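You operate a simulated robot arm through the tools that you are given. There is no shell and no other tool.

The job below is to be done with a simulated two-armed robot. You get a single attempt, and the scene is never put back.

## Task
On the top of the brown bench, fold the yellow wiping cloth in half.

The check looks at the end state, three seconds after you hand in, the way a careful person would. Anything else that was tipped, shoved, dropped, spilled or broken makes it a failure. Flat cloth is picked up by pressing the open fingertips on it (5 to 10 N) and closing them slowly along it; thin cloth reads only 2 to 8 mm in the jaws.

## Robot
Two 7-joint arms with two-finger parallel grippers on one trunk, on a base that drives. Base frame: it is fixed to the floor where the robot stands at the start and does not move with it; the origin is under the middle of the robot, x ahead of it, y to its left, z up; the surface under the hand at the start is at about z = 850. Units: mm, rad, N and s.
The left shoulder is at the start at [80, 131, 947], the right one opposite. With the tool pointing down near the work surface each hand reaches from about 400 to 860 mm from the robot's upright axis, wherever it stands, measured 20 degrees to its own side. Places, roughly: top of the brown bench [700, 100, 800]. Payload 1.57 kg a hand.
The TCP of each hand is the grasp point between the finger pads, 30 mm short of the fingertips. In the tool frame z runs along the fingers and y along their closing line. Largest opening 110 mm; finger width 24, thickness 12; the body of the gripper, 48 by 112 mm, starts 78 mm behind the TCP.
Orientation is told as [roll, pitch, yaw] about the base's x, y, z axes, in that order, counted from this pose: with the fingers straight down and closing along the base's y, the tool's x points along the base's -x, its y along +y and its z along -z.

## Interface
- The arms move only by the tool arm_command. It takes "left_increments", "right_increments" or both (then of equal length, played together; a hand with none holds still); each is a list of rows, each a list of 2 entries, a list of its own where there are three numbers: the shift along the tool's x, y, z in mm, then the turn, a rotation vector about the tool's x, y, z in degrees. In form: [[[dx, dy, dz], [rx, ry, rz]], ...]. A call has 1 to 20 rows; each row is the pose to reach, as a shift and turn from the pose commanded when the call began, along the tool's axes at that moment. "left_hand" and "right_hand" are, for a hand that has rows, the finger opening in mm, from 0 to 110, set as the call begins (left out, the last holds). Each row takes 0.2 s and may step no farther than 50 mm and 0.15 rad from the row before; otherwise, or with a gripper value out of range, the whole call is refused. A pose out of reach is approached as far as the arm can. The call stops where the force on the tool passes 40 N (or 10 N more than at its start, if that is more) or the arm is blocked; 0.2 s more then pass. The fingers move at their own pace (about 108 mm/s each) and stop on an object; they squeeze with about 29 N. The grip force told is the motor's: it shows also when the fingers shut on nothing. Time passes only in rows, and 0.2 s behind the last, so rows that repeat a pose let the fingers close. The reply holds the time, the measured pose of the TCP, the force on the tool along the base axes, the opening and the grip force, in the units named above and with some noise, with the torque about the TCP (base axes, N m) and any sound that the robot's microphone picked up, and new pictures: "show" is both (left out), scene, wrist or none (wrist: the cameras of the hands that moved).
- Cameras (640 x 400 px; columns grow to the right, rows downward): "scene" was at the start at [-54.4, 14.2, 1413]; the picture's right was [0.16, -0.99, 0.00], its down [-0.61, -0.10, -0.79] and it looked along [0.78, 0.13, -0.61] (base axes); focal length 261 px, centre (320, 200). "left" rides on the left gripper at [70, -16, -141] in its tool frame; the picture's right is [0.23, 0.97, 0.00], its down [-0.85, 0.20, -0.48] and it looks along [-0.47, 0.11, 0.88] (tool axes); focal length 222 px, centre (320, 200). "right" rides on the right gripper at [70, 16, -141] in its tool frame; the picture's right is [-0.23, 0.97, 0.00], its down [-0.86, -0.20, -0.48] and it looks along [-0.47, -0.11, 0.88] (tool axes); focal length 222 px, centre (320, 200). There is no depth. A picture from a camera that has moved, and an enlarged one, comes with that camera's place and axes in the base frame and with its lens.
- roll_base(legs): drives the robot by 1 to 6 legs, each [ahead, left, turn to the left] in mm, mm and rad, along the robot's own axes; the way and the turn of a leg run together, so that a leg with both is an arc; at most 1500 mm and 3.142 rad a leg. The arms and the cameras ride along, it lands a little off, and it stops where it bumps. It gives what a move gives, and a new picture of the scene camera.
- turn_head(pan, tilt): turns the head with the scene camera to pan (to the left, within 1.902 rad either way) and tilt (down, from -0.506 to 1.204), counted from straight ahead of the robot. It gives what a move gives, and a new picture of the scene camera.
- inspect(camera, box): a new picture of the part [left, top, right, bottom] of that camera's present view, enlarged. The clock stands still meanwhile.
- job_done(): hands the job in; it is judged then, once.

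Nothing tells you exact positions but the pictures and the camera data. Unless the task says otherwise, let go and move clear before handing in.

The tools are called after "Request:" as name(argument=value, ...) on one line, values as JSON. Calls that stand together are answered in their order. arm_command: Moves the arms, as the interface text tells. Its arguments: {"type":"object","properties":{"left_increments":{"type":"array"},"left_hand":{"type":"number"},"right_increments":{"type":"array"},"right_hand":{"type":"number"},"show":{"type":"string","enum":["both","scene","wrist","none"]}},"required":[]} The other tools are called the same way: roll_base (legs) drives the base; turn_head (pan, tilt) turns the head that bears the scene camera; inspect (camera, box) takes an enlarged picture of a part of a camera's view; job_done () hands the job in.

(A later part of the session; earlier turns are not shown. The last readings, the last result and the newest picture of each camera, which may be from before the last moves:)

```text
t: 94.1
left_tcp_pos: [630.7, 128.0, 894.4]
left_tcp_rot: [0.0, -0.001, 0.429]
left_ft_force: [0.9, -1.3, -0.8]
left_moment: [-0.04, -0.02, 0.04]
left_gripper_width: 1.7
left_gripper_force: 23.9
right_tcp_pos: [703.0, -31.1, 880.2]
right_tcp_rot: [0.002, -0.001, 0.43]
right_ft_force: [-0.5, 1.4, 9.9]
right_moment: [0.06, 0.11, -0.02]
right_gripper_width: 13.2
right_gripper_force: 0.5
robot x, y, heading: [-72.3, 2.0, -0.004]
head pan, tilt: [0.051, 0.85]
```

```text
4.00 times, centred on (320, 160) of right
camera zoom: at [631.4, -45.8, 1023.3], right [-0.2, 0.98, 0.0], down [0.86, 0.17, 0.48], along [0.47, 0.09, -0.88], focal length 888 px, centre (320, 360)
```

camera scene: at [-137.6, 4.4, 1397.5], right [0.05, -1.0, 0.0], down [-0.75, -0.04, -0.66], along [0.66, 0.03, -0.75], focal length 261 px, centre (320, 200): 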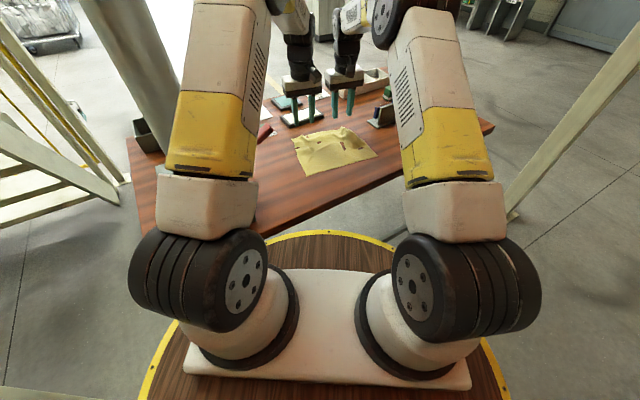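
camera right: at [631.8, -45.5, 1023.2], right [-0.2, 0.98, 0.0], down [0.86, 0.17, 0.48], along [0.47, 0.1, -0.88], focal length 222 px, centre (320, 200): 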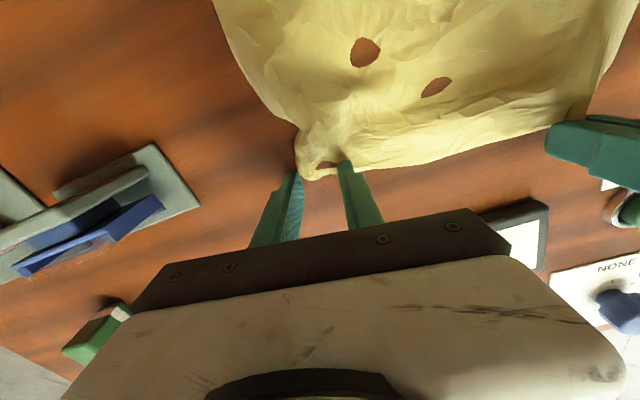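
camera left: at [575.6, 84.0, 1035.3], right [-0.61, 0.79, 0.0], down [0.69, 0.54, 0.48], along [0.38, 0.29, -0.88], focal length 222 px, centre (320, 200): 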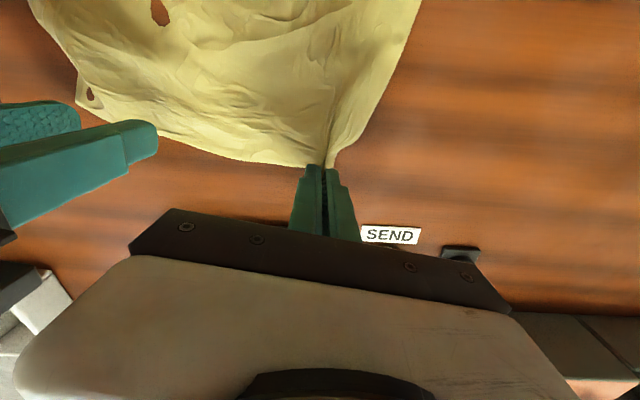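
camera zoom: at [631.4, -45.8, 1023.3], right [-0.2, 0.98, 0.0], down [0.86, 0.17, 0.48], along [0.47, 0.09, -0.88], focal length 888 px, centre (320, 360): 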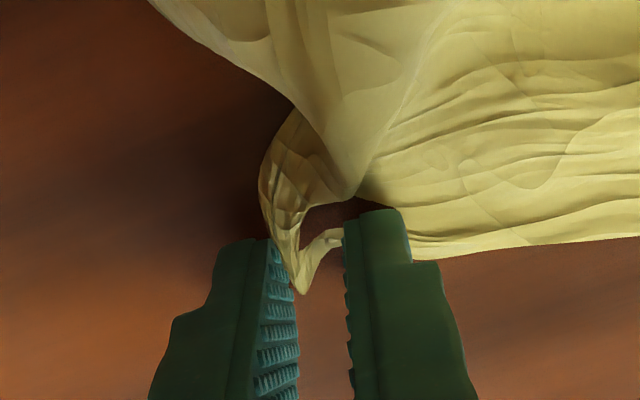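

The corner is gathered between the right fingers, so I'll finish closing.

Request:
arm_command(right_increments=[[[0, 0, 0], [0, 0, 0]]], right_hand=10, show="none")

Request:
arm_command(right_increments=[[[0, 0, 0], [0, 0, 0]]], right_hand=7, show="none")

Request:
arm_command(right_increments=[[[0, 0, 0], [0, 0, 0]]], right_hand=4, show="none")

Request:
arm_command(right_increments=[[[0, 0, 0], [0, 0, 0]], [[0, 0, 0], [0, 0, 0]], [[0, 0, 0], [0, 0, 0]]], right_hand=0, show="none")

Request:
inspect(camera="right", box=[240, 110, 400, 210])

```text
t: 94.5
left_tcp_pos: [631.0, 127.5, 893.7]
left_tcp_rot: [0.0, -0.001, 0.429]
left_ft_force: [0.9, -0.5, -0.8]
left_moment: [-0.02, -0.02, 0.06]
left_gripper_width: 1.9
left_gripper_force: 24.4
right_tcp_pos: [701.2, -31.7, 881.7]
right_tcp_rot: [-0.001, 0.0, 0.43]
right_ft_force: [-0.9, 0.8, 8.4]
right_moment: [0.07, 0.13, -0.01]
right_gripper_width: 9.9
right_gripper_force: 0.1
robot x, y, heading: [-74.8, -0.6, -0.001]
head pan, tilt: [0.051, 0.85]
```

```text
t: 94.9
left_tcp_pos: [630.5, 128.6, 893.2]
left_tcp_rot: [0.001, 0.0, 0.429]
left_ft_force: [0.3, -0.5, -0.1]
left_moment: [-0.02, -0.05, -0.03]
left_gripper_width: 2.1
left_gripper_force: 23.6
right_tcp_pos: [701.5, -31.4, 881.9]
right_tcp_rot: [0.0, 0.0, 0.431]
right_ft_force: [-0.3, 0.4, 8.4]
right_moment: [0.02, 0.07, 0.02]
right_gripper_width: 7.5
right_gripper_force: 0.3
robot x, y, heading: [-79.3, 3.0, 0.003]
head pan, tilt: [0.051, 0.85]
```

```text
t: 95.3
left_tcp_pos: [631.1, 126.8, 893.5]
left_tcp_rot: [0.001, -0.001, 0.43]
left_ft_force: [0.7, -1.5, 1.1]
left_moment: [-0.02, -0.02, 0.01]
left_gripper_width: 1.8
left_gripper_force: 23.8
right_tcp_pos: [702.4, -32.3, 880.6]
right_tcp_rot: [0.0, 0.0, 0.429]
right_ft_force: [-0.7, 0.2, 6.8]
right_moment: [0.05, 0.08, 0.0]
right_gripper_width: 4.6
right_gripper_force: 0.7
robot x, y, heading: [-75.5, -1.6, 0.003]
head pan, tilt: [0.051, 0.85]
```

```text
t: 96.1
left_tcp_pos: [631.3, 127.1, 894.2]
left_tcp_rot: [0.001, -0.001, 0.429]
left_ft_force: [1.0, -0.8, 0.6]
left_moment: [-0.01, -0.03, 0.05]
left_gripper_width: 2.0
left_gripper_force: 23.7
right_tcp_pos: [702.2, -31.4, 880.6]
right_tcp_rot: [0.001, -0.001, 0.429]
right_ft_force: [0.2, 1.2, 6.7]
right_moment: [0.06, 0.11, 0.01]
right_gripper_width: 1.6
right_gripper_force: 23.4
robot x, y, heading: [-77.2, -3.5, -0.001]
head pan, tilt: [0.051, 0.85]
```

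```text
4.00 times, centred on (320, 160) of right
camera zoom: at [631.5, -45.6, 1023.3], right [-0.2, 0.98, 0.0], down [0.86, 0.17, 0.48], along [0.47, 0.1, -0.88], focal length 888 px, centre (320, 360)
```

zoom: 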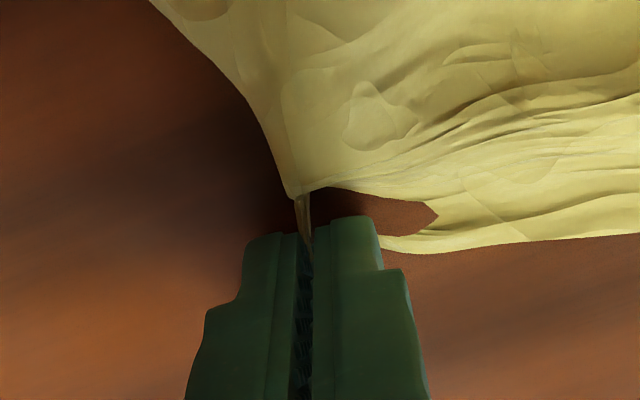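

The right hand holds corner B at 1.6 mm. I'll lift both and spread them gently to straighten the far edge, watching the tension.

Request:
arm_command(left_increments=[[[0, 2, -2], [0, 0, 0]], [[0, 4, -4], [0, 0, 0]], [[0, 6, -8], [0, 0, 0]], [[0, 8, -12], [0, 0, 0]], [[0, 10, -15], [0, 0, 0]], [[0, 10, -15], [0, 0, 0]]], right_increments=[[[0, -2, -5], [0, 0, 0]], [[0, -4, -10], [0, 0, 0]], [[0, -6, -16], [0, 0, 0]], [[0, -8, -22], [0, 0, 0]], [[0, -10, -28], [0, 0, 0]], [[0, -10, -28], [0, 0, 0]]], show="both")

Request:
inspect(camera="scene", box=[260, 90, 420, 195])

```text
t: 96.6
left_tcp_pos: [630.3, 128.2, 895.9]
left_tcp_rot: [0.0, -0.001, 0.43]
left_ft_force: [0.8, -0.2, -0.5]
left_moment: [-0.04, -0.04, 0.03]
left_gripper_width: 1.8
left_gripper_force: 23.5
right_tcp_pos: [702.4, -33.7, 885.2]
right_tcp_rot: [0.0, 0.001, 0.429]
right_ft_force: [-0.1, 0.6, 0.2]
right_moment: [0.05, 0.0, -0.05]
right_gripper_width: 1.4
right_gripper_force: 23.4
robot x, y, heading: [-74.6, 1.2, 0.0]
head pan, tilt: [0.051, 0.85]
stopped in row 2 (right hand): the force on the tool passed its limit at 107 N (the readings are from after the stop); the commanded pose is now the measured one
camera scene: at [-137.3, 4.4, 1397.5], right [0.05, -1.0, 0.0], down [-0.75, -0.04, -0.66], along [0.66, 0.03, -0.75], focal length 261 px, centre (320, 200)
camera right: at [632.5, -46.9, 1027.3], right [-0.2, 0.98, 0.0], down [0.86, 0.18, 0.48], along [0.47, 0.1, -0.88], focal length 222 px, centre (320, 200)
camera left: at [574.8, 85.7, 1036.8], right [-0.61, 0.79, 0.0], down [0.7, 0.54, 0.48], along [0.38, 0.29, -0.88], focal length 222 px, centre (320, 200)
```

scene: 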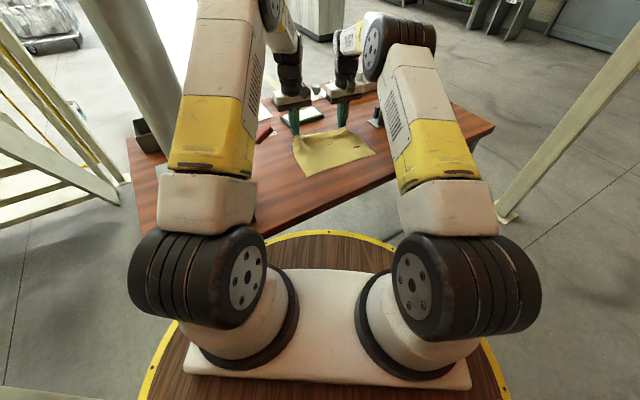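
right: 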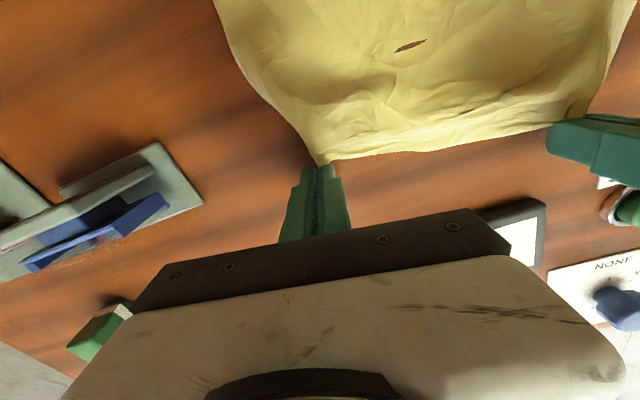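
left: 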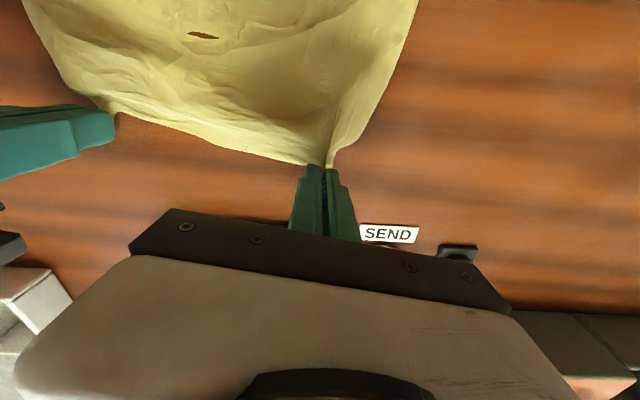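

```text
3.81 times, centred on (340, 142) of scene
camera zoom: at [-137.3, 4.4, 1397.5], right [0.05, -1.0, 0.0], down [-0.75, -0.04, -0.66], along [0.66, 0.03, -0.75], focal length 993 px, centre (244, 419)
```

zoom: 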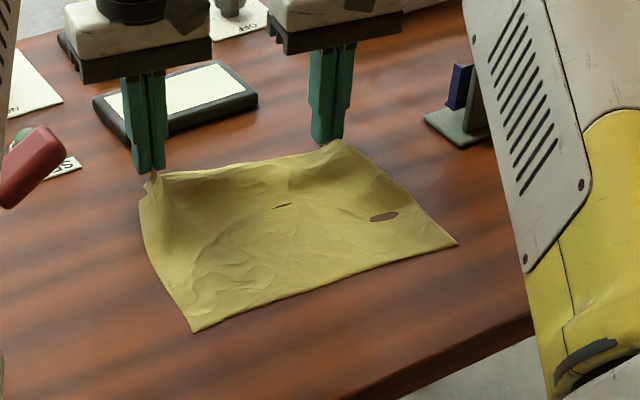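

There was a brief force spike on the right as the cloth snagged under the fingertip, and everything reads normal again. I'll lift straight up first, slowly, then spread.

Request:
arm_command(left_increments=[[[0, 0, -3], [0, 0, 0]], [[0, 0, -6], [0, 0, 0]], [[0, 0, -9], [0, 0, 0]], [[0, 0, -12], [0, 0, 0]], [[0, 0, -14], [0, 0, 0]]], right_increments=[[[0, 0, -4], [0, 0, 0]], [[0, 0, -9], [0, 0, 0]], [[0, 0, -14], [0, 0, 0]], [[0, 0, -19], [0, 0, 0]], [[0, 0, -24], [0, 0, 0]]], show="none")

Request:
arm_command(left_increments=[[[0, 2.5, 0], [0, 0, 0]], [[0, 5, 0], [0, 0, 0]], [[0, 7.5, 0], [0, 0, 0]], [[0, 10, 0], [0, 0, 0]], [[0, 10, 0], [0, 0, 0]]], right_increments=[[[0, -2.5, 0], [0, 0, 0]], [[0, -5, 0], [0, 0, 0]], [[0, -7.5, 0], [0, 0, 0]], [[0, -10, 0], [0, 0, 0]], [[0, -10, 0], [0, 0, 0]]], show="both")

Request:
inspect(camera="scene", box=[260, 90, 420, 195])

```text
t: 97.8
left_tcp_pos: [629.8, 127.4, 910.6]
left_tcp_rot: [0.001, 0.001, 0.428]
left_ft_force: [-0.8, -1.0, -0.3]
left_moment: [-0.03, -0.03, 0.04]
left_gripper_width: 2.1
left_gripper_force: 23.6
right_tcp_pos: [702.4, -34.1, 909.8]
right_tcp_rot: [0.0, 0.001, 0.429]
right_ft_force: [-1.2, 0.3, -0.6]
right_moment: [0.04, 0.03, -0.05]
right_gripper_width: 1.6
right_gripper_force: 23.1
robot x, y, heading: [-73.3, -0.3, 0.0]
head pan, tilt: [0.051, 0.85]
```

```text
t: 99.0
left_tcp_pos: [625.8, 138.4, 909.8]
left_tcp_rot: [0.0, 0.0, 0.428]
left_ft_force: [0.0, 0.7, -0.3]
left_moment: [0.03, 0.05, -0.01]
left_gripper_width: 1.9
left_gripper_force: 23.4
right_tcp_pos: [708.2, -41.5, 908.7]
right_tcp_rot: [0.0, 0.002, 0.428]
right_ft_force: [0.3, -0.2, 0.2]
right_moment: [-0.02, 0.01, -0.02]
right_gripper_width: 0.0
right_gripper_force: 21.2
robot x, y, heading: [-75.3, 1.5, -0.001]
head pan, tilt: [0.051, 0.85]
camera scene: at [-137.6, 4.4, 1397.5], right [0.05, -1.0, 0.0], down [-0.75, -0.04, -0.66], along [0.66, 0.03, -0.75], focal length 261 px, centre (320, 200)
camera right: at [637.2, -56.3, 1051.4], right [-0.2, 0.98, 0.0], down [0.86, 0.17, 0.48], along [0.47, 0.09, -0.88], focal length 222 px, centre (320, 200)
camera left: at [569.9, 94.6, 1051.1], right [-0.61, 0.79, 0.0], down [0.69, 0.54, 0.48], along [0.38, 0.29, -0.88], focal length 222 px, centre (320, 200)
```

scene: 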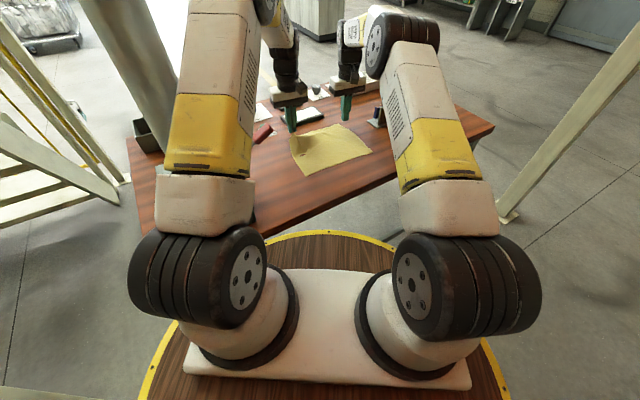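
right: 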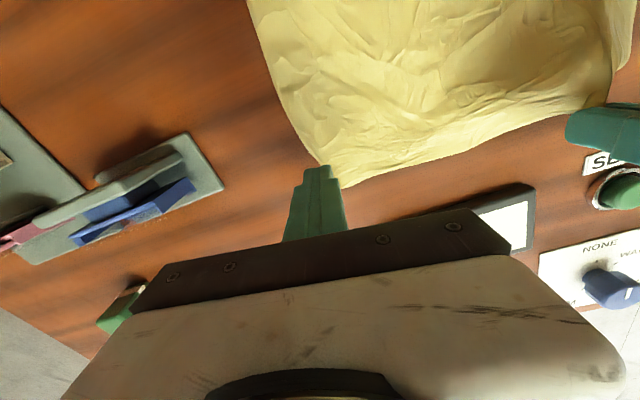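
left: 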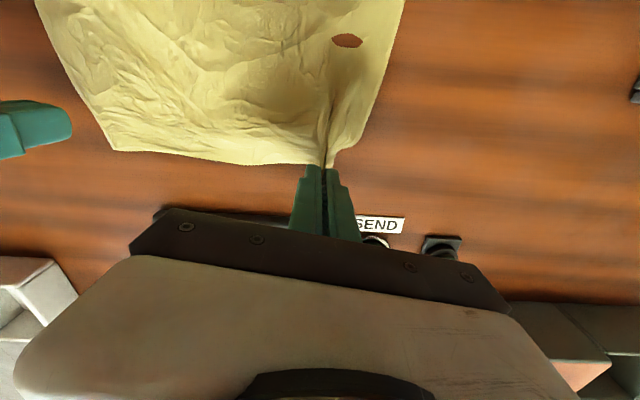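

```text
3.81 times, centred on (340, 142) of scene
camera zoom: at [-137.6, 4.4, 1397.5], right [0.05, -1.0, 0.0], down [-0.75, -0.04, -0.66], along [0.66, 0.03, -0.75], focal length 993 px, centre (244, 419)
```

zoom: 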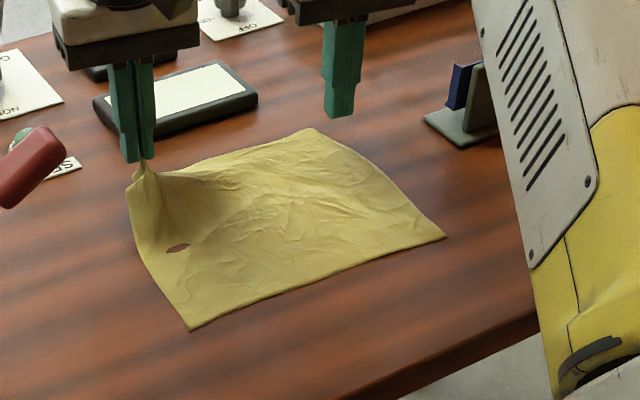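

The right corner slipped out while spreading, but the left still holds A. Corner B now lies clean and flat. I'll reopen the right hand and regrip it with a bit more overlap.

Request:
arm_command(right_increments=[[[0, 0, -10], [0, 0, 0]], [[5, 5, -20], [0, 0, 0]], [[5, 5, -20], [0, 0, 0]]], right_hand=40, show="none")

Request:
inspect(camera="right", box=[220, 80, 420, 205])

```text
t: 99.8
left_tcp_pos: [625.2, 138.3, 908.9]
left_tcp_rot: [-0.001, -0.001, 0.428]
left_ft_force: [-0.3, 0.5, 0.7]
left_moment: [-0.02, 0.01, -0.01]
left_gripper_width: 2.2
left_gripper_force: 23.7
right_tcp_pos: [701.3, -39.2, 929.3]
right_tcp_rot: [0.001, 0.001, 0.43]
right_ft_force: [0.2, 0.3, -0.7]
right_moment: [0.01, 0.01, 0.0]
right_gripper_width: 40.1
right_gripper_force: 0.0
robot x, y, heading: [-77.8, 1.0, -0.002]
head pan, tilt: [0.051, 0.85]
```

```text
3.20 times, centred on (320, 142) of right
camera zoom: at [630.5, -53.7, 1071.9], right [-0.2, 0.98, 0.0], down [0.86, 0.18, 0.48], along [0.47, 0.1, -0.88], focal length 711 px, centre (320, 384)
```

zoom: 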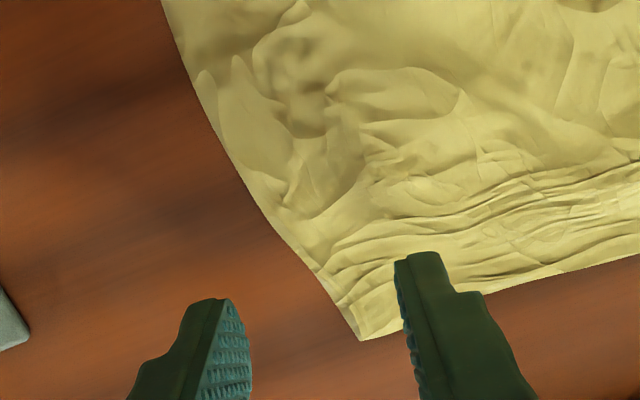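

Request:
arm_command(right_increments=[[[-9, 9, 0], [0, 0, -2]], [[-18, 19, 8], [0, 0, -4]], [[-27.7, 28.8, 20], [0, 0, -5.4]], [[-27.7, 28.8, 32], [0, 0, -5.4]], [[-27.7, 28.8, 40], [0, 0, -5.4]], [[-27.7, 28.8, 40], [0, 0, -5.4]]], right_hand=40, show="wrist")

Request:
inspect(camera="right", box=[240, 110, 400, 210])

```text
t: 101.2
left_tcp_pos: [625.1, 137.0, 910.2]
left_tcp_rot: [-0.001, 0.0, 0.426]
left_ft_force: [-0.1, -0.5, -0.5]
left_moment: [0.02, -0.02, 0.03]
left_gripper_width: 2.0
left_gripper_force: 23.7
right_tcp_pos: [713.8, -2.4, 888.7]
right_tcp_rot: [-0.001, 0.002, 0.525]
right_ft_force: [0.1, -0.7, 0.4]
right_moment: [0.01, -0.01, 0.0]
right_gripper_width: 40.1
right_gripper_force: 0.1
robot x, y, heading: [-76.0, -0.6, -0.005]
head pan, tilt: [0.051, 0.85]
camera right: at [644.7, -22.7, 1031.1], right [-0.29, 0.96, 0.0], down [0.84, 0.26, 0.48], along [0.46, 0.14, -0.88], focal length 222 px, centre (320, 200)
```

right: 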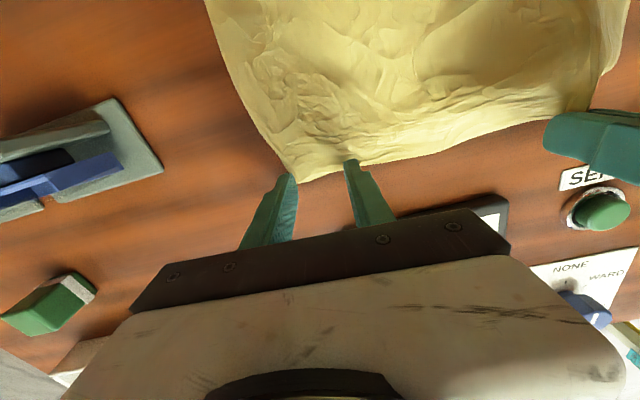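

```text
4.00 times, centred on (320, 160) of right
camera zoom: at [644.7, -22.7, 1031.1], right [-0.29, 0.96, 0.0], down [0.84, 0.26, 0.48], along [0.46, 0.14, -0.88], focal length 888 px, centre (320, 360)
```

zoom: 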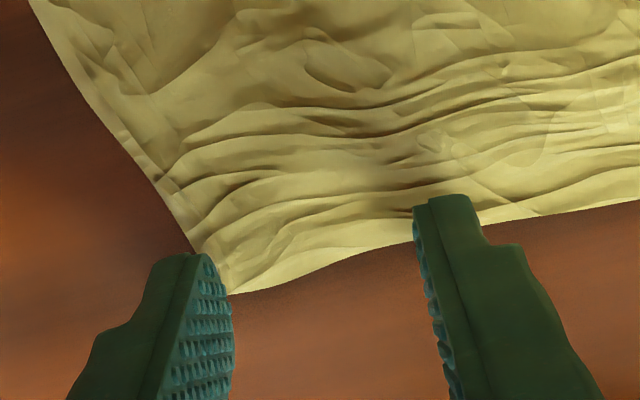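

The overlap looks right, about 14 mm at both fingers. I'll lower to contact.

Request:
arm_command(right_increments=[[[1, 0, 3], [0, 0, 0]], [[1, 0, 5.5], [0, 0, 0]], [[1, 0, 7], [0, 0, 0]], [[1, 0, 7], [0, 0, 0]]], show="none")

```text
t: 102.2
left_tcp_pos: [625.5, 138.4, 910.6]
left_tcp_rot: [0.0, -0.001, 0.428]
left_ft_force: [0.2, 0.5, 0.5]
left_moment: [-0.03, -0.02, 0.05]
left_gripper_width: 1.9
left_gripper_force: 23.8
right_tcp_pos: [713.2, -3.7, 882.4]
right_tcp_rot: [-0.001, 0.001, 0.522]
right_ft_force: [-0.1, -1.1, 0.4]
right_moment: [0.0, -0.03, 0.0]
right_gripper_width: 40.1
right_gripper_force: 0.1
robot x, y, heading: [-74.8, -0.9, -0.0]
head pan, tilt: [0.051, 0.85]
```

Request:
arm_command(right_increments=[[[0, 0, 1], [0, 0, 0]], [[0, 0, 1.3], [0, 0, 0]], [[0, 0, 1.3], [0, 0, 0]]], show="none")

```text
t: 103.0
left_tcp_pos: [625.7, 137.9, 910.1]
left_tcp_rot: [-0.001, 0.001, 0.427]
left_ft_force: [-0.1, 0.3, 0.6]
left_moment: [0.02, -0.01, -0.01]
left_gripper_width: 1.9
left_gripper_force: 23.1
right_tcp_pos: [712.9, -3.7, 881.0]
right_tcp_rot: [0.0, 0.0, 0.525]
right_ft_force: [-0.1, -0.3, 1.2]
right_moment: [-0.02, 0.02, -0.03]
right_gripper_width: 40.1
right_gripper_force: 0.1
robot x, y, heading: [-78.4, -0.2, -0.0]
head pan, tilt: [0.051, 0.85]
```

Request:
arm_command(right_increments=[[[0, 0, 0.6], [0, 0, 0]], [[0, 0, 0.6], [0, 0, 0]]], show="none")

```text
t: 103.6
left_tcp_pos: [625.4, 138.1, 909.7]
left_tcp_rot: [0.0, -0.003, 0.426]
left_ft_force: [0.7, 0.8, -0.7]
left_moment: [-0.01, 0.02, 0.01]
left_gripper_width: 1.7
left_gripper_force: 24.1
right_tcp_pos: [712.3, -3.3, 880.8]
right_tcp_rot: [0.0, 0.0, 0.524]
right_ft_force: [-1.4, -0.1, 11.3]
right_moment: [-0.01, 0.19, 0.02]
right_gripper_width: 40.1
right_gripper_force: 0.1
robot x, y, heading: [-76.7, -3.3, 0.001]
head pan, tilt: [0.051, 0.85]
```

Request:
arm_command(right_increments=[[[0, 0, -0.4], [0, 0, 0]]], right_hand=37, show="none")

Request:
arm_command(right_increments=[[[0, 0, 0], [0, 0, 0]]], right_hand=34, show="none")

Request:
arm_command(right_increments=[[[0, 0, 0], [0, 0, 0]]], right_hand=31, show="none")

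Request:
inspect(camera="right", box=[240, 110, 400, 210])

```text
t: 104.0
left_tcp_pos: [624.8, 137.9, 910.1]
left_tcp_rot: [-0.002, -0.002, 0.428]
left_ft_force: [-0.2, 0.2, -0.4]
left_moment: [0.0, 0.02, -0.01]
left_gripper_width: 1.9
left_gripper_force: 23.4
right_tcp_pos: [712.0, -2.9, 882.1]
right_tcp_rot: [0.0, 0.0, 0.523]
right_ft_force: [1.1, -0.1, 10.5]
right_moment: [0.02, 0.05, 0.02]
right_gripper_width: 35.4
right_gripper_force: 0.1
robot x, y, heading: [-75.8, -0.9, -0.001]
head pan, tilt: [0.051, 0.85]
```

```text
t: 104.4
left_tcp_pos: [624.2, 137.9, 910.0]
left_tcp_rot: [0.001, -0.002, 0.427]
left_ft_force: [0.4, 0.1, 0.0]
left_moment: [0.02, 0.01, 0.01]
left_gripper_width: 1.9
left_gripper_force: 23.3
right_tcp_pos: [712.6, -2.2, 881.2]
right_tcp_rot: [-0.001, -0.001, 0.523]
right_ft_force: [0.4, -0.5, 11.4]
right_moment: [0.02, 0.07, 0.02]
right_gripper_width: 32.1
right_gripper_force: 0.0
robot x, y, heading: [-72.7, 0.6, -0.002]
head pan, tilt: [0.051, 0.85]
```

```text
t: 104.8
left_tcp_pos: [626.1, 137.7, 909.6]
left_tcp_rot: [0.0, -0.002, 0.427]
left_ft_force: [0.6, 0.2, 0.0]
left_moment: [-0.03, 0.0, 0.02]
left_gripper_width: 1.8
left_gripper_force: 23.5
right_tcp_pos: [712.3, -2.0, 881.3]
right_tcp_rot: [-0.002, 0.0, 0.523]
right_ft_force: [0.1, -0.2, 11.6]
right_moment: [0.01, 0.08, 0.0]
right_gripper_width: 31.6
right_gripper_force: 0.4
robot x, y, heading: [-75.2, 0.6, 0.001]
head pan, tilt: [0.051, 0.85]
```

```text
4.00 times, centred on (320, 160) of right
camera zoom: at [643.4, -22.6, 1023.3], right [-0.29, 0.96, 0.0], down [0.84, 0.26, 0.48], along [0.46, 0.14, -0.88], focal length 888 px, centre (320, 360)
```

zoom: 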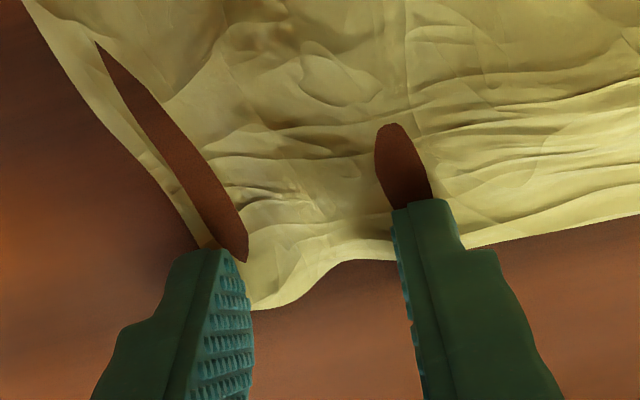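

It is gathering well, so I'll continue with slightly less press.

Request:
arm_command(right_increments=[[[0, 0, -0.4], [0, 0, 0]]], right_hand=28, show="none")

Request:
arm_command(right_increments=[[[0, 0, 0], [0, 0, 0]]], right_hand=25, show="none")

Request:
arm_command(right_increments=[[[0, 0, 0], [0, 0, 0]]], right_hand=22, show="none")

Request:
inspect(camera="right", box=[240, 110, 400, 210])

```text
t: 105.2
left_tcp_pos: [625.2, 138.7, 910.7]
left_tcp_rot: [0.0, -0.003, 0.428]
left_ft_force: [0.4, -1.0, -0.5]
left_moment: [-0.04, 0.0, 0.01]
left_gripper_width: 1.9
left_gripper_force: 23.8
right_tcp_pos: [711.5, -2.3, 880.0]
right_tcp_rot: [0.0, 0.002, 0.525]
right_ft_force: [0.1, 2.0, 7.7]
right_moment: [0.01, 0.02, 0.01]
right_gripper_width: 27.8
right_gripper_force: 0.1
robot x, y, heading: [-75.2, -1.9, 0.001]
head pan, tilt: [0.051, 0.85]
```

```text
t: 105.6
left_tcp_pos: [625.0, 137.5, 909.5]
left_tcp_rot: [0.0, -0.001, 0.428]
left_ft_force: [0.7, -1.3, -0.8]
left_moment: [-0.03, 0.01, 0.03]
left_gripper_width: 2.1
left_gripper_force: 24.1
right_tcp_pos: [711.3, -3.1, 881.4]
right_tcp_rot: [0.001, 0.001, 0.524]
right_ft_force: [-0.1, 0.5, 6.6]
right_moment: [0.01, 0.06, -0.01]
right_gripper_width: 24.6
right_gripper_force: 0.0
robot x, y, heading: [-73.4, -0.9, 0.002]
head pan, tilt: [0.051, 0.85]
```

```text
t: 106.0
left_tcp_pos: [625.2, 137.7, 908.8]
left_tcp_rot: [0.0, -0.001, 0.428]
left_ft_force: [1.1, -0.9, -1.6]
left_moment: [-0.02, -0.02, -0.01]
left_gripper_width: 1.6
left_gripper_force: 23.7
right_tcp_pos: [711.5, -3.8, 881.8]
right_tcp_rot: [-0.001, 0.001, 0.525]
right_ft_force: [-0.6, 1.9, 3.9]
right_moment: [0.06, 0.0, -0.01]
right_gripper_width: 22.0
right_gripper_force: 0.1
robot x, y, heading: [-74.1, 1.9, -0.004]
head pan, tilt: [0.051, 0.85]
```

```text
4.00 times, centred on (320, 160) of right
camera zoom: at [643.4, -22.8, 1023.5], right [-0.29, 0.96, 0.0], down [0.84, 0.26, 0.48], along [0.46, 0.14, -0.88], focal length 888 px, centre (320, 360)
```

zoom: 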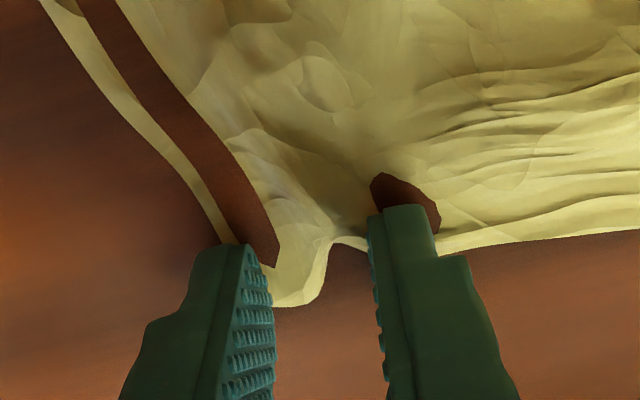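

Request:
arm_command(right_increments=[[[0, 0, 0.5], [0, 0, 0]]], right_hand=19, show="none")

Request:
arm_command(right_increments=[[[0, 0, 0.2], [0, 0, 0]]], right_hand=16, show="none")

Request:
arm_command(right_increments=[[[0, 0, 0], [0, 0, 0]]], right_hand=13, show="none")

Request:
inspect(camera="right", box=[240, 110, 400, 210])

```text
t: 106.4
left_tcp_pos: [625.4, 137.5, 909.2]
left_tcp_rot: [0.0, -0.002, 0.427]
left_ft_force: [0.8, -1.5, -1.0]
left_moment: [-0.01, -0.05, 0.01]
left_gripper_width: 2.0
left_gripper_force: 23.4
right_tcp_pos: [712.2, -2.7, 882.2]
right_tcp_rot: [0.001, 0.003, 0.523]
right_ft_force: [-1.3, 1.2, 7.0]
right_moment: [0.03, 0.1, 0.0]
right_gripper_width: 19.9
right_gripper_force: 0.2
robot x, y, heading: [-74.7, -2.9, -0.0]
head pan, tilt: [0.051, 0.85]
```

```text
t: 106.8
left_tcp_pos: [625.3, 137.6, 910.4]
left_tcp_rot: [-0.001, -0.002, 0.428]
left_ft_force: [1.3, -2.8, -0.4]
left_moment: [-0.03, -0.05, 0.03]
left_gripper_width: 1.8
left_gripper_force: 23.4
right_tcp_pos: [711.0, -2.7, 881.5]
right_tcp_rot: [0.0, 0.0, 0.524]
right_ft_force: [-0.9, 2.5, 6.7]
right_moment: [0.06, 0.05, -0.04]
right_gripper_width: 16.9
right_gripper_force: 0.7
robot x, y, heading: [-75.5, 1.1, 0.001]
head pan, tilt: [0.051, 0.85]
```

```text
t: 107.2
left_tcp_pos: [625.8, 137.4, 911.0]
left_tcp_rot: [0.0, -0.002, 0.428]
left_ft_force: [2.1, -2.7, -0.1]
left_moment: [-0.11, -0.04, 0.08]
left_gripper_width: 2.0
left_gripper_force: 23.6
right_tcp_pos: [711.5, -2.4, 881.5]
right_tcp_rot: [0.0, 0.001, 0.526]
right_ft_force: [-2.4, 3.6, 7.8]
right_moment: [0.06, 0.13, -0.01]
right_gripper_width: 14.9
right_gripper_force: 1.1
robot x, y, heading: [-76.6, 1.4, -0.0]
head pan, tilt: [0.051, 0.85]
```

```text
4.00 times, centred on (320, 160) of right
camera zoom: at [643.2, -22.2, 1023.4], right [-0.29, 0.96, 0.0], down [0.84, 0.26, 0.48], along [0.46, 0.14, -0.88], focal length 888 px, centre (320, 360)
```

zoom: 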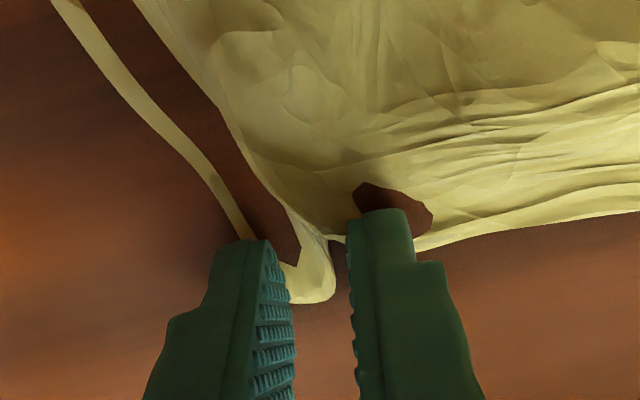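

The edge is getting tight between the hands, so I'll move the left in a few mm for slack and finish closing the right.

Request:
arm_command(left_increments=[[[0, -3, 0], [0, 0, 0]], [[0, -6, 0], [0, 0, 0]]], right_increments=[[[0, 0, 0], [0, 0, 0]], [[0, 0, 0], [0, 0, 0]]], right_hand=11, show="none")

Request:
arm_command(right_increments=[[[0, 0, 0], [0, 0, 0]]], right_hand=8, show="none")

Request:
arm_command(right_increments=[[[0, 0, 0], [0, 0, 0]]], right_hand=5, show="none")

Request:
inspect(camera="right", box=[240, 110, 400, 210])

```text
t: 107.8
left_tcp_pos: [628.8, 132.8, 910.1]
left_tcp_rot: [0.001, 0.0, 0.43]
left_ft_force: [1.4, -0.9, -0.5]
left_moment: [-0.04, 0.0, 0.05]
left_gripper_width: 1.8
left_gripper_force: 23.8
right_tcp_pos: [711.8, -3.5, 881.4]
right_tcp_rot: [0.0, 0.0, 0.523]
right_ft_force: [-1.4, 2.6, 7.1]
right_moment: [0.06, 0.09, -0.03]
right_gripper_width: 11.7
right_gripper_force: 0.6
robot x, y, heading: [-74.8, 1.1, -0.002]
head pan, tilt: [0.051, 0.85]
```

```text
t: 108.2
left_tcp_pos: [627.7, 134.0, 910.2]
left_tcp_rot: [0.001, -0.002, 0.427]
left_ft_force: [0.1, -0.7, 0.0]
left_moment: [-0.01, -0.07, 0.05]
left_gripper_width: 1.9
left_gripper_force: 23.7
right_tcp_pos: [711.8, -3.1, 881.3]
right_tcp_rot: [-0.001, 0.001, 0.523]
right_ft_force: [-0.7, 0.7, 8.0]
right_moment: [0.0, 0.08, 0.0]
right_gripper_width: 8.6
right_gripper_force: 0.3
robot x, y, heading: [-76.9, 1.1, 0.002]
head pan, tilt: [0.051, 0.85]
```

```text
t: 108.6
left_tcp_pos: [628.4, 132.3, 909.2]
left_tcp_rot: [0.0, -0.002, 0.428]
left_ft_force: [1.5, -2.8, -0.4]
left_moment: [-0.06, -0.08, 0.06]
left_gripper_width: 1.8
left_gripper_force: 23.6
right_tcp_pos: [710.6, -2.2, 880.9]
right_tcp_rot: [0.0, 0.002, 0.523]
right_ft_force: [-0.9, 2.0, 9.6]
right_moment: [0.02, 0.13, -0.05]
right_gripper_width: 6.0
right_gripper_force: 0.9
robot x, y, heading: [-77.7, 3.1, 0.003]
head pan, tilt: [0.051, 0.85]
```

```text
4.00 times, centred on (320, 160) of right
camera zoom: at [643.2, -22.3, 1023.4], right [-0.29, 0.96, 0.0], down [0.84, 0.26, 0.48], along [0.46, 0.14, -0.88], focal length 888 px, centre (320, 360)
```

zoom: 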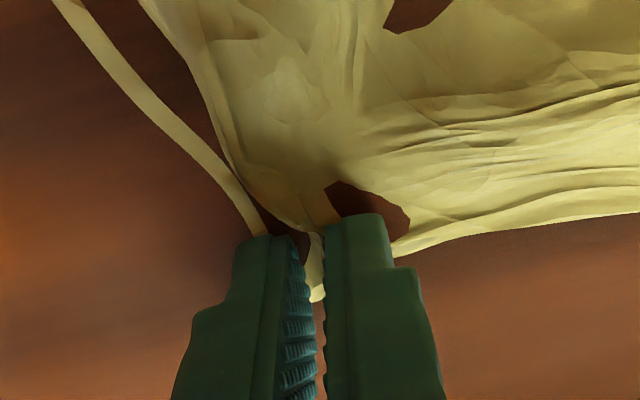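

Request:
arm_command(right_increments=[[[0, 0, -0.3], [0, 0, 0]], [[0, 0, -0.3], [0, 0, 0]], [[0, 0, -0.3], [0, 0, 0]]], right_hand=0, show="none")

Request:
arm_command(right_increments=[[[0, 0, -2], [0, 0, 0]], [[0, 0, -4], [0, 0, 0]], [[0, 0, -7], [0, 0, 0]], [[0, 0, -11], [0, 0, 0]], [[0, 0, -16], [0, 0, 0]], [[0, 0, -16], [0, 0, 0]]], show="wrist")

Request:
inspect(camera="right", box=[220, 90, 420, 215])

```text
t: 109.4
left_tcp_pos: [628.2, 134.0, 908.8]
left_tcp_rot: [0.001, -0.002, 0.429]
left_ft_force: [2.1, -3.7, -0.8]
left_moment: [-0.12, -0.1, 0.06]
left_gripper_width: 1.9
left_gripper_force: 23.3
right_tcp_pos: [711.8, -2.8, 880.7]
right_tcp_rot: [0.0, 0.002, 0.522]
right_ft_force: [-4.7, 5.7, 8.8]
right_moment: [0.11, 0.18, -0.05]
right_gripper_width: 1.9
right_gripper_force: 23.6
robot x, y, heading: [-78.2, -1.3, 0.002]
head pan, tilt: [0.051, 0.85]
```

```text
t: 110.8
left_tcp_pos: [628.8, 132.0, 908.7]
left_tcp_rot: [-0.001, 0.001, 0.428]
left_ft_force: [1.2, -2.0, -0.5]
left_moment: [-0.07, -0.06, 0.03]
left_gripper_width: 1.9
left_gripper_force: 23.8
right_tcp_pos: [711.6, -2.2, 896.9]
right_tcp_rot: [0.0, 0.002, 0.523]
right_ft_force: [-1.2, 2.2, -0.4]
right_moment: [0.04, 0.05, -0.04]
right_gripper_width: 2.0
right_gripper_force: 23.5
robot x, y, heading: [-75.7, 0.3, 0.002]
head pan, tilt: [0.051, 0.85]
camera right: at [643.9, -22.3, 1039.4], right [-0.29, 0.96, 0.0], down [0.84, 0.26, 0.48], along [0.46, 0.14, -0.88], focal length 222 px, centre (320, 200)
```

right: 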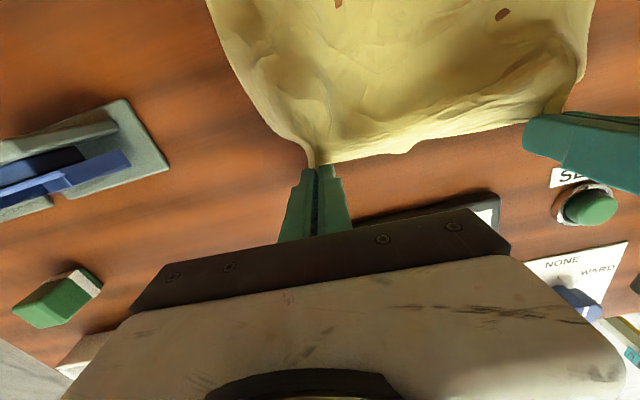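

```text
3.20 times, centred on (320, 152) of right
camera zoom: at [643.9, -22.3, 1039.4], right [-0.29, 0.96, 0.0], down [0.84, 0.26, 0.48], along [0.46, 0.14, -0.88], focal length 711 px, centre (320, 352)
```

zoom: 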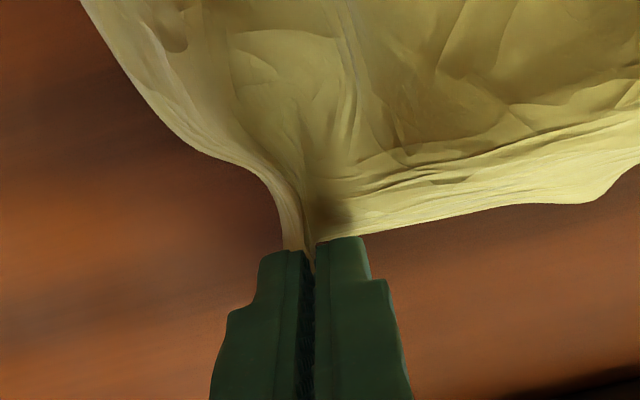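

Both corners are firmly held (about 2 mm each). I'll re-measure where the cloth lies before folding.

Request:
inspect(camera="scene", box=[260, 90, 420, 195])

Request:
inspect(camera="left", box=[0, 0, 440, 220])

```text
3.81 times, centred on (340, 142) of scene
camera zoom: at [-137.6, 4.4, 1397.5], right [0.05, -1.0, 0.0], down [-0.75, -0.04, -0.66], along [0.66, 0.03, -0.75], focal length 993 px, centre (244, 419)
```

zoom: 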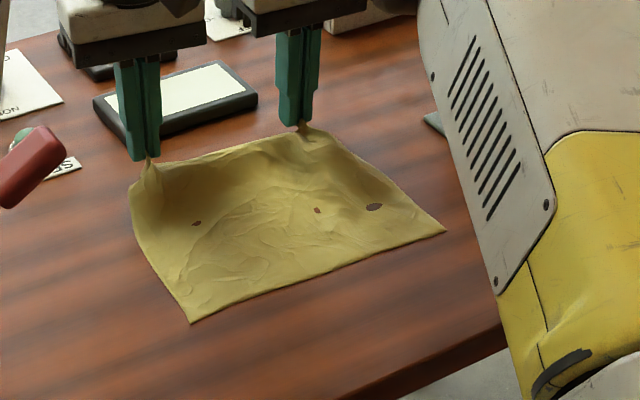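

```text
1.45 times, centred on (220, 110) of left
camera zoom: at [573.0, 89.5, 1051.1], right [-0.61, 0.79, 0.0], down [0.69, 0.54, 0.48], along [0.38, 0.29, -0.88], focal length 323 px, centre (466, 331)
```

zoom: 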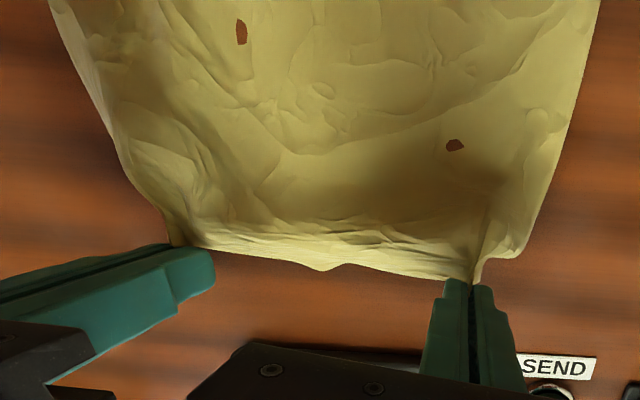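

Both corners are held and well centred on the near edge (D≈(442,77), C≈(570,-136)). I'll fold along a slightly tauter arc this time, with the hands matched to the cloth's angle and tilting gradually.

Request:
arm_command(left_increments=[[[0.2, 0, -2], [0, 0, -0.3]], [[0.3, 0, -4.3], [0, 0, -0.6]], [[1.8, -0.2, -9.3], [0, 0, -0.9]], [[3.3, -0.4, -14.3], [0, 0, -1.3]], [[5.5, -0.6, -19], [0, 0, -1.6]], [[7.8, -0.8, -23.8], [0, 0, -1.9]], [[10.8, -1.2, -28], [0, 0, -2.2]], [[13.7, -1.5, -32.3], [0, 0, -2.5]], [[17.7, -2, -36.2], [0, -0.5, -2.8]], [[21.7, -2.4, -40], [0, -1, -3.2]], [[26.3, -2.9, -43.4], [0, -1.7, -3.5]], [[30.9, -3.4, -46.8], [0, -2.5, -3.8]], [[36, -4, -49.6], [0, -3.2, -4.1]], [[41.2, -4.5, -52.5], [0, -4, -4.4]], [[46.7, -5.1, -54.7], [0, -5, -4.7]], [[52.2, -5.7, -56.9], [0, -6, -5]], [[58, -6.4, -58.3], [0, -7, -5.4]], [[63.7, -7, -59.7], [0, -8, -5.7]], [[69.5, -7.6, -60.4], [0, -9, -6]], [[75.2, -8.3, -61.1], [0, -10, -6.3]]], right_increments=[[[1.2, 0, -8], [0, 0, 0]], [[2.5, 0, -16.1], [0, 0, 0]], [[4, 0, -21.1], [0, 0, 0]], [[5.5, -0.1, -26.1], [0, 0, 0]], [[7.8, -0.1, -30.8], [0, 0, 0]], [[10, -0.1, -35.6], [0, 0, 0]], [[13, -0.2, -39.8], [0, 0, 0]], [[16, -0.2, -44.1], [0, 0, 0]], [[20, -0.3, -48], [0, -0.5, 0]], [[24, -0.3, -51.8], [0, -1, 0]], [[28.6, -0.4, -55.2], [0, -1.7, 0]], [[33.3, -0.5, -58.6], [0, -2.5, 0]], [[38.4, -0.5, -61.4], [0, -3.2, 0]], [[43.6, -0.6, -64.3], [0, -4, 0]], [[49.2, -0.7, -66.5], [0, -5, 0]], [[54.7, -0.8, -68.7], [0, -6, 0]], [[60.5, -0.9, -70.1], [0, -7, 0]], [[66.3, -1, -71.5], [0, -8, 0]], [[72.1, -1, -72.2], [0, -9, 0]], [[77.9, -1.1, -72.9], [0, -10, 0]]], show="both")

Request:
inspect(camera="scene", box=[260, 90, 420, 195])

```text
t: 115.0
left_tcp_pos: [564.2, 94.8, 969.8]
left_tcp_rot: [-0.009, -0.176, 0.54]
left_ft_force: [-0.4, -1.0, -0.1]
left_moment: [-0.04, 0.0, 0.0]
left_gripper_width: 2.1
left_gripper_force: 23.5
right_tcp_pos: [645.5, -42.8, 970.8]
right_tcp_rot: [0.0, -0.175, 0.523]
right_ft_force: [0.4, 1.0, -0.5]
right_moment: [-0.01, -0.01, 0.02]
right_gripper_width: 2.1
right_gripper_force: 23.8
robot x, y, heading: [-75.5, 0.0, -0.004]
head pan, tilt: [0.051, 0.85]
camera scene: at [-137.5, 4.5, 1397.5], right [0.05, -1.0, 0.0], down [-0.75, -0.04, -0.66], along [0.66, 0.03, -0.75], focal length 261 px, centre (320, 200)
camera right: at [557.0, -75.3, 1097.6], right [-0.29, 0.96, 0.04], down [0.76, 0.21, 0.62], along [0.58, 0.21, -0.78], focal length 222 px, centre (320, 200)
camera left: at [492.5, 33.0, 1097.8], right [-0.69, 0.72, -0.05], down [0.55, 0.56, 0.62], along [0.47, 0.4, -0.78], focal length 222 px, centre (320, 200)
```

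scene: 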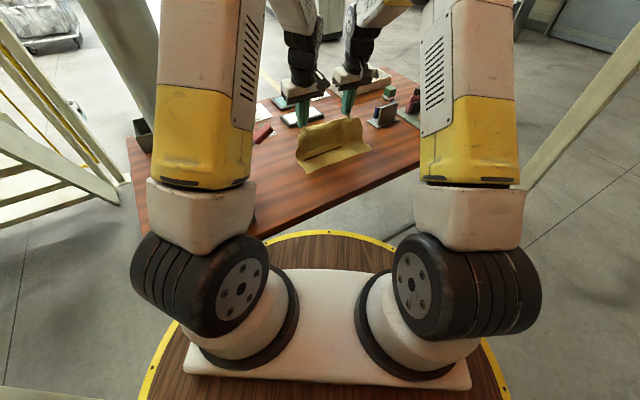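
right: 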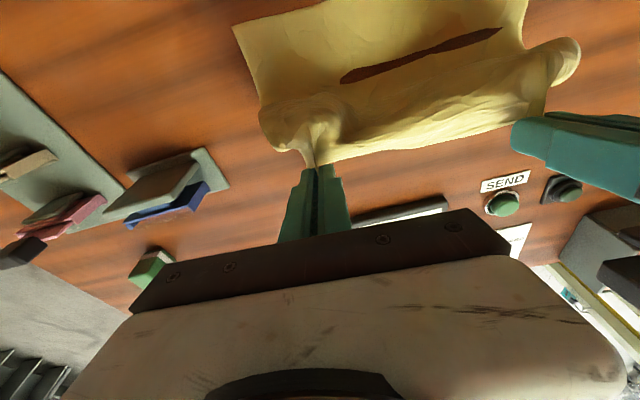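
left: 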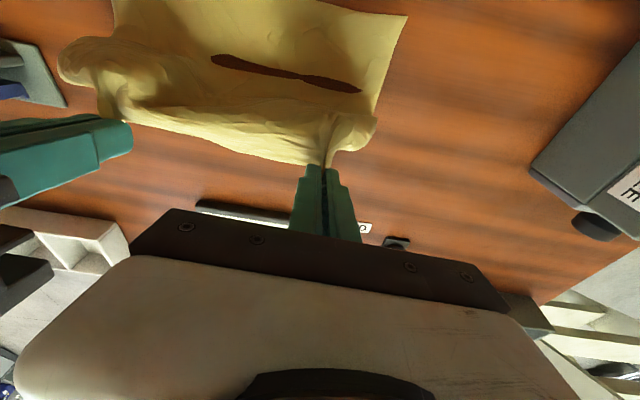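

```text
3.81 times, centred on (340, 142) of scene
camera zoom: at [-137.5, 4.5, 1397.5], right [0.05, -1.0, 0.0], down [-0.75, -0.04, -0.66], along [0.66, 0.03, -0.75], focal length 993 px, centre (244, 419)
```

zoom: 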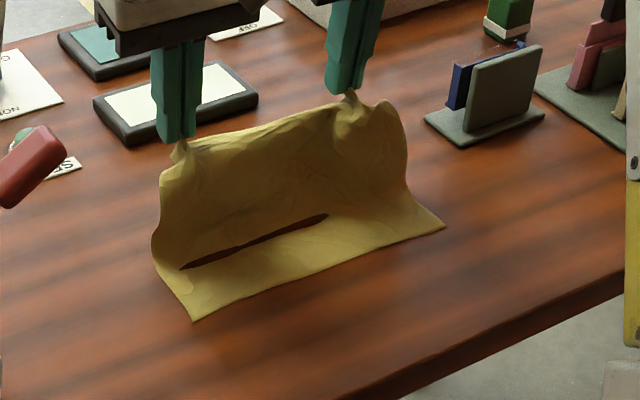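

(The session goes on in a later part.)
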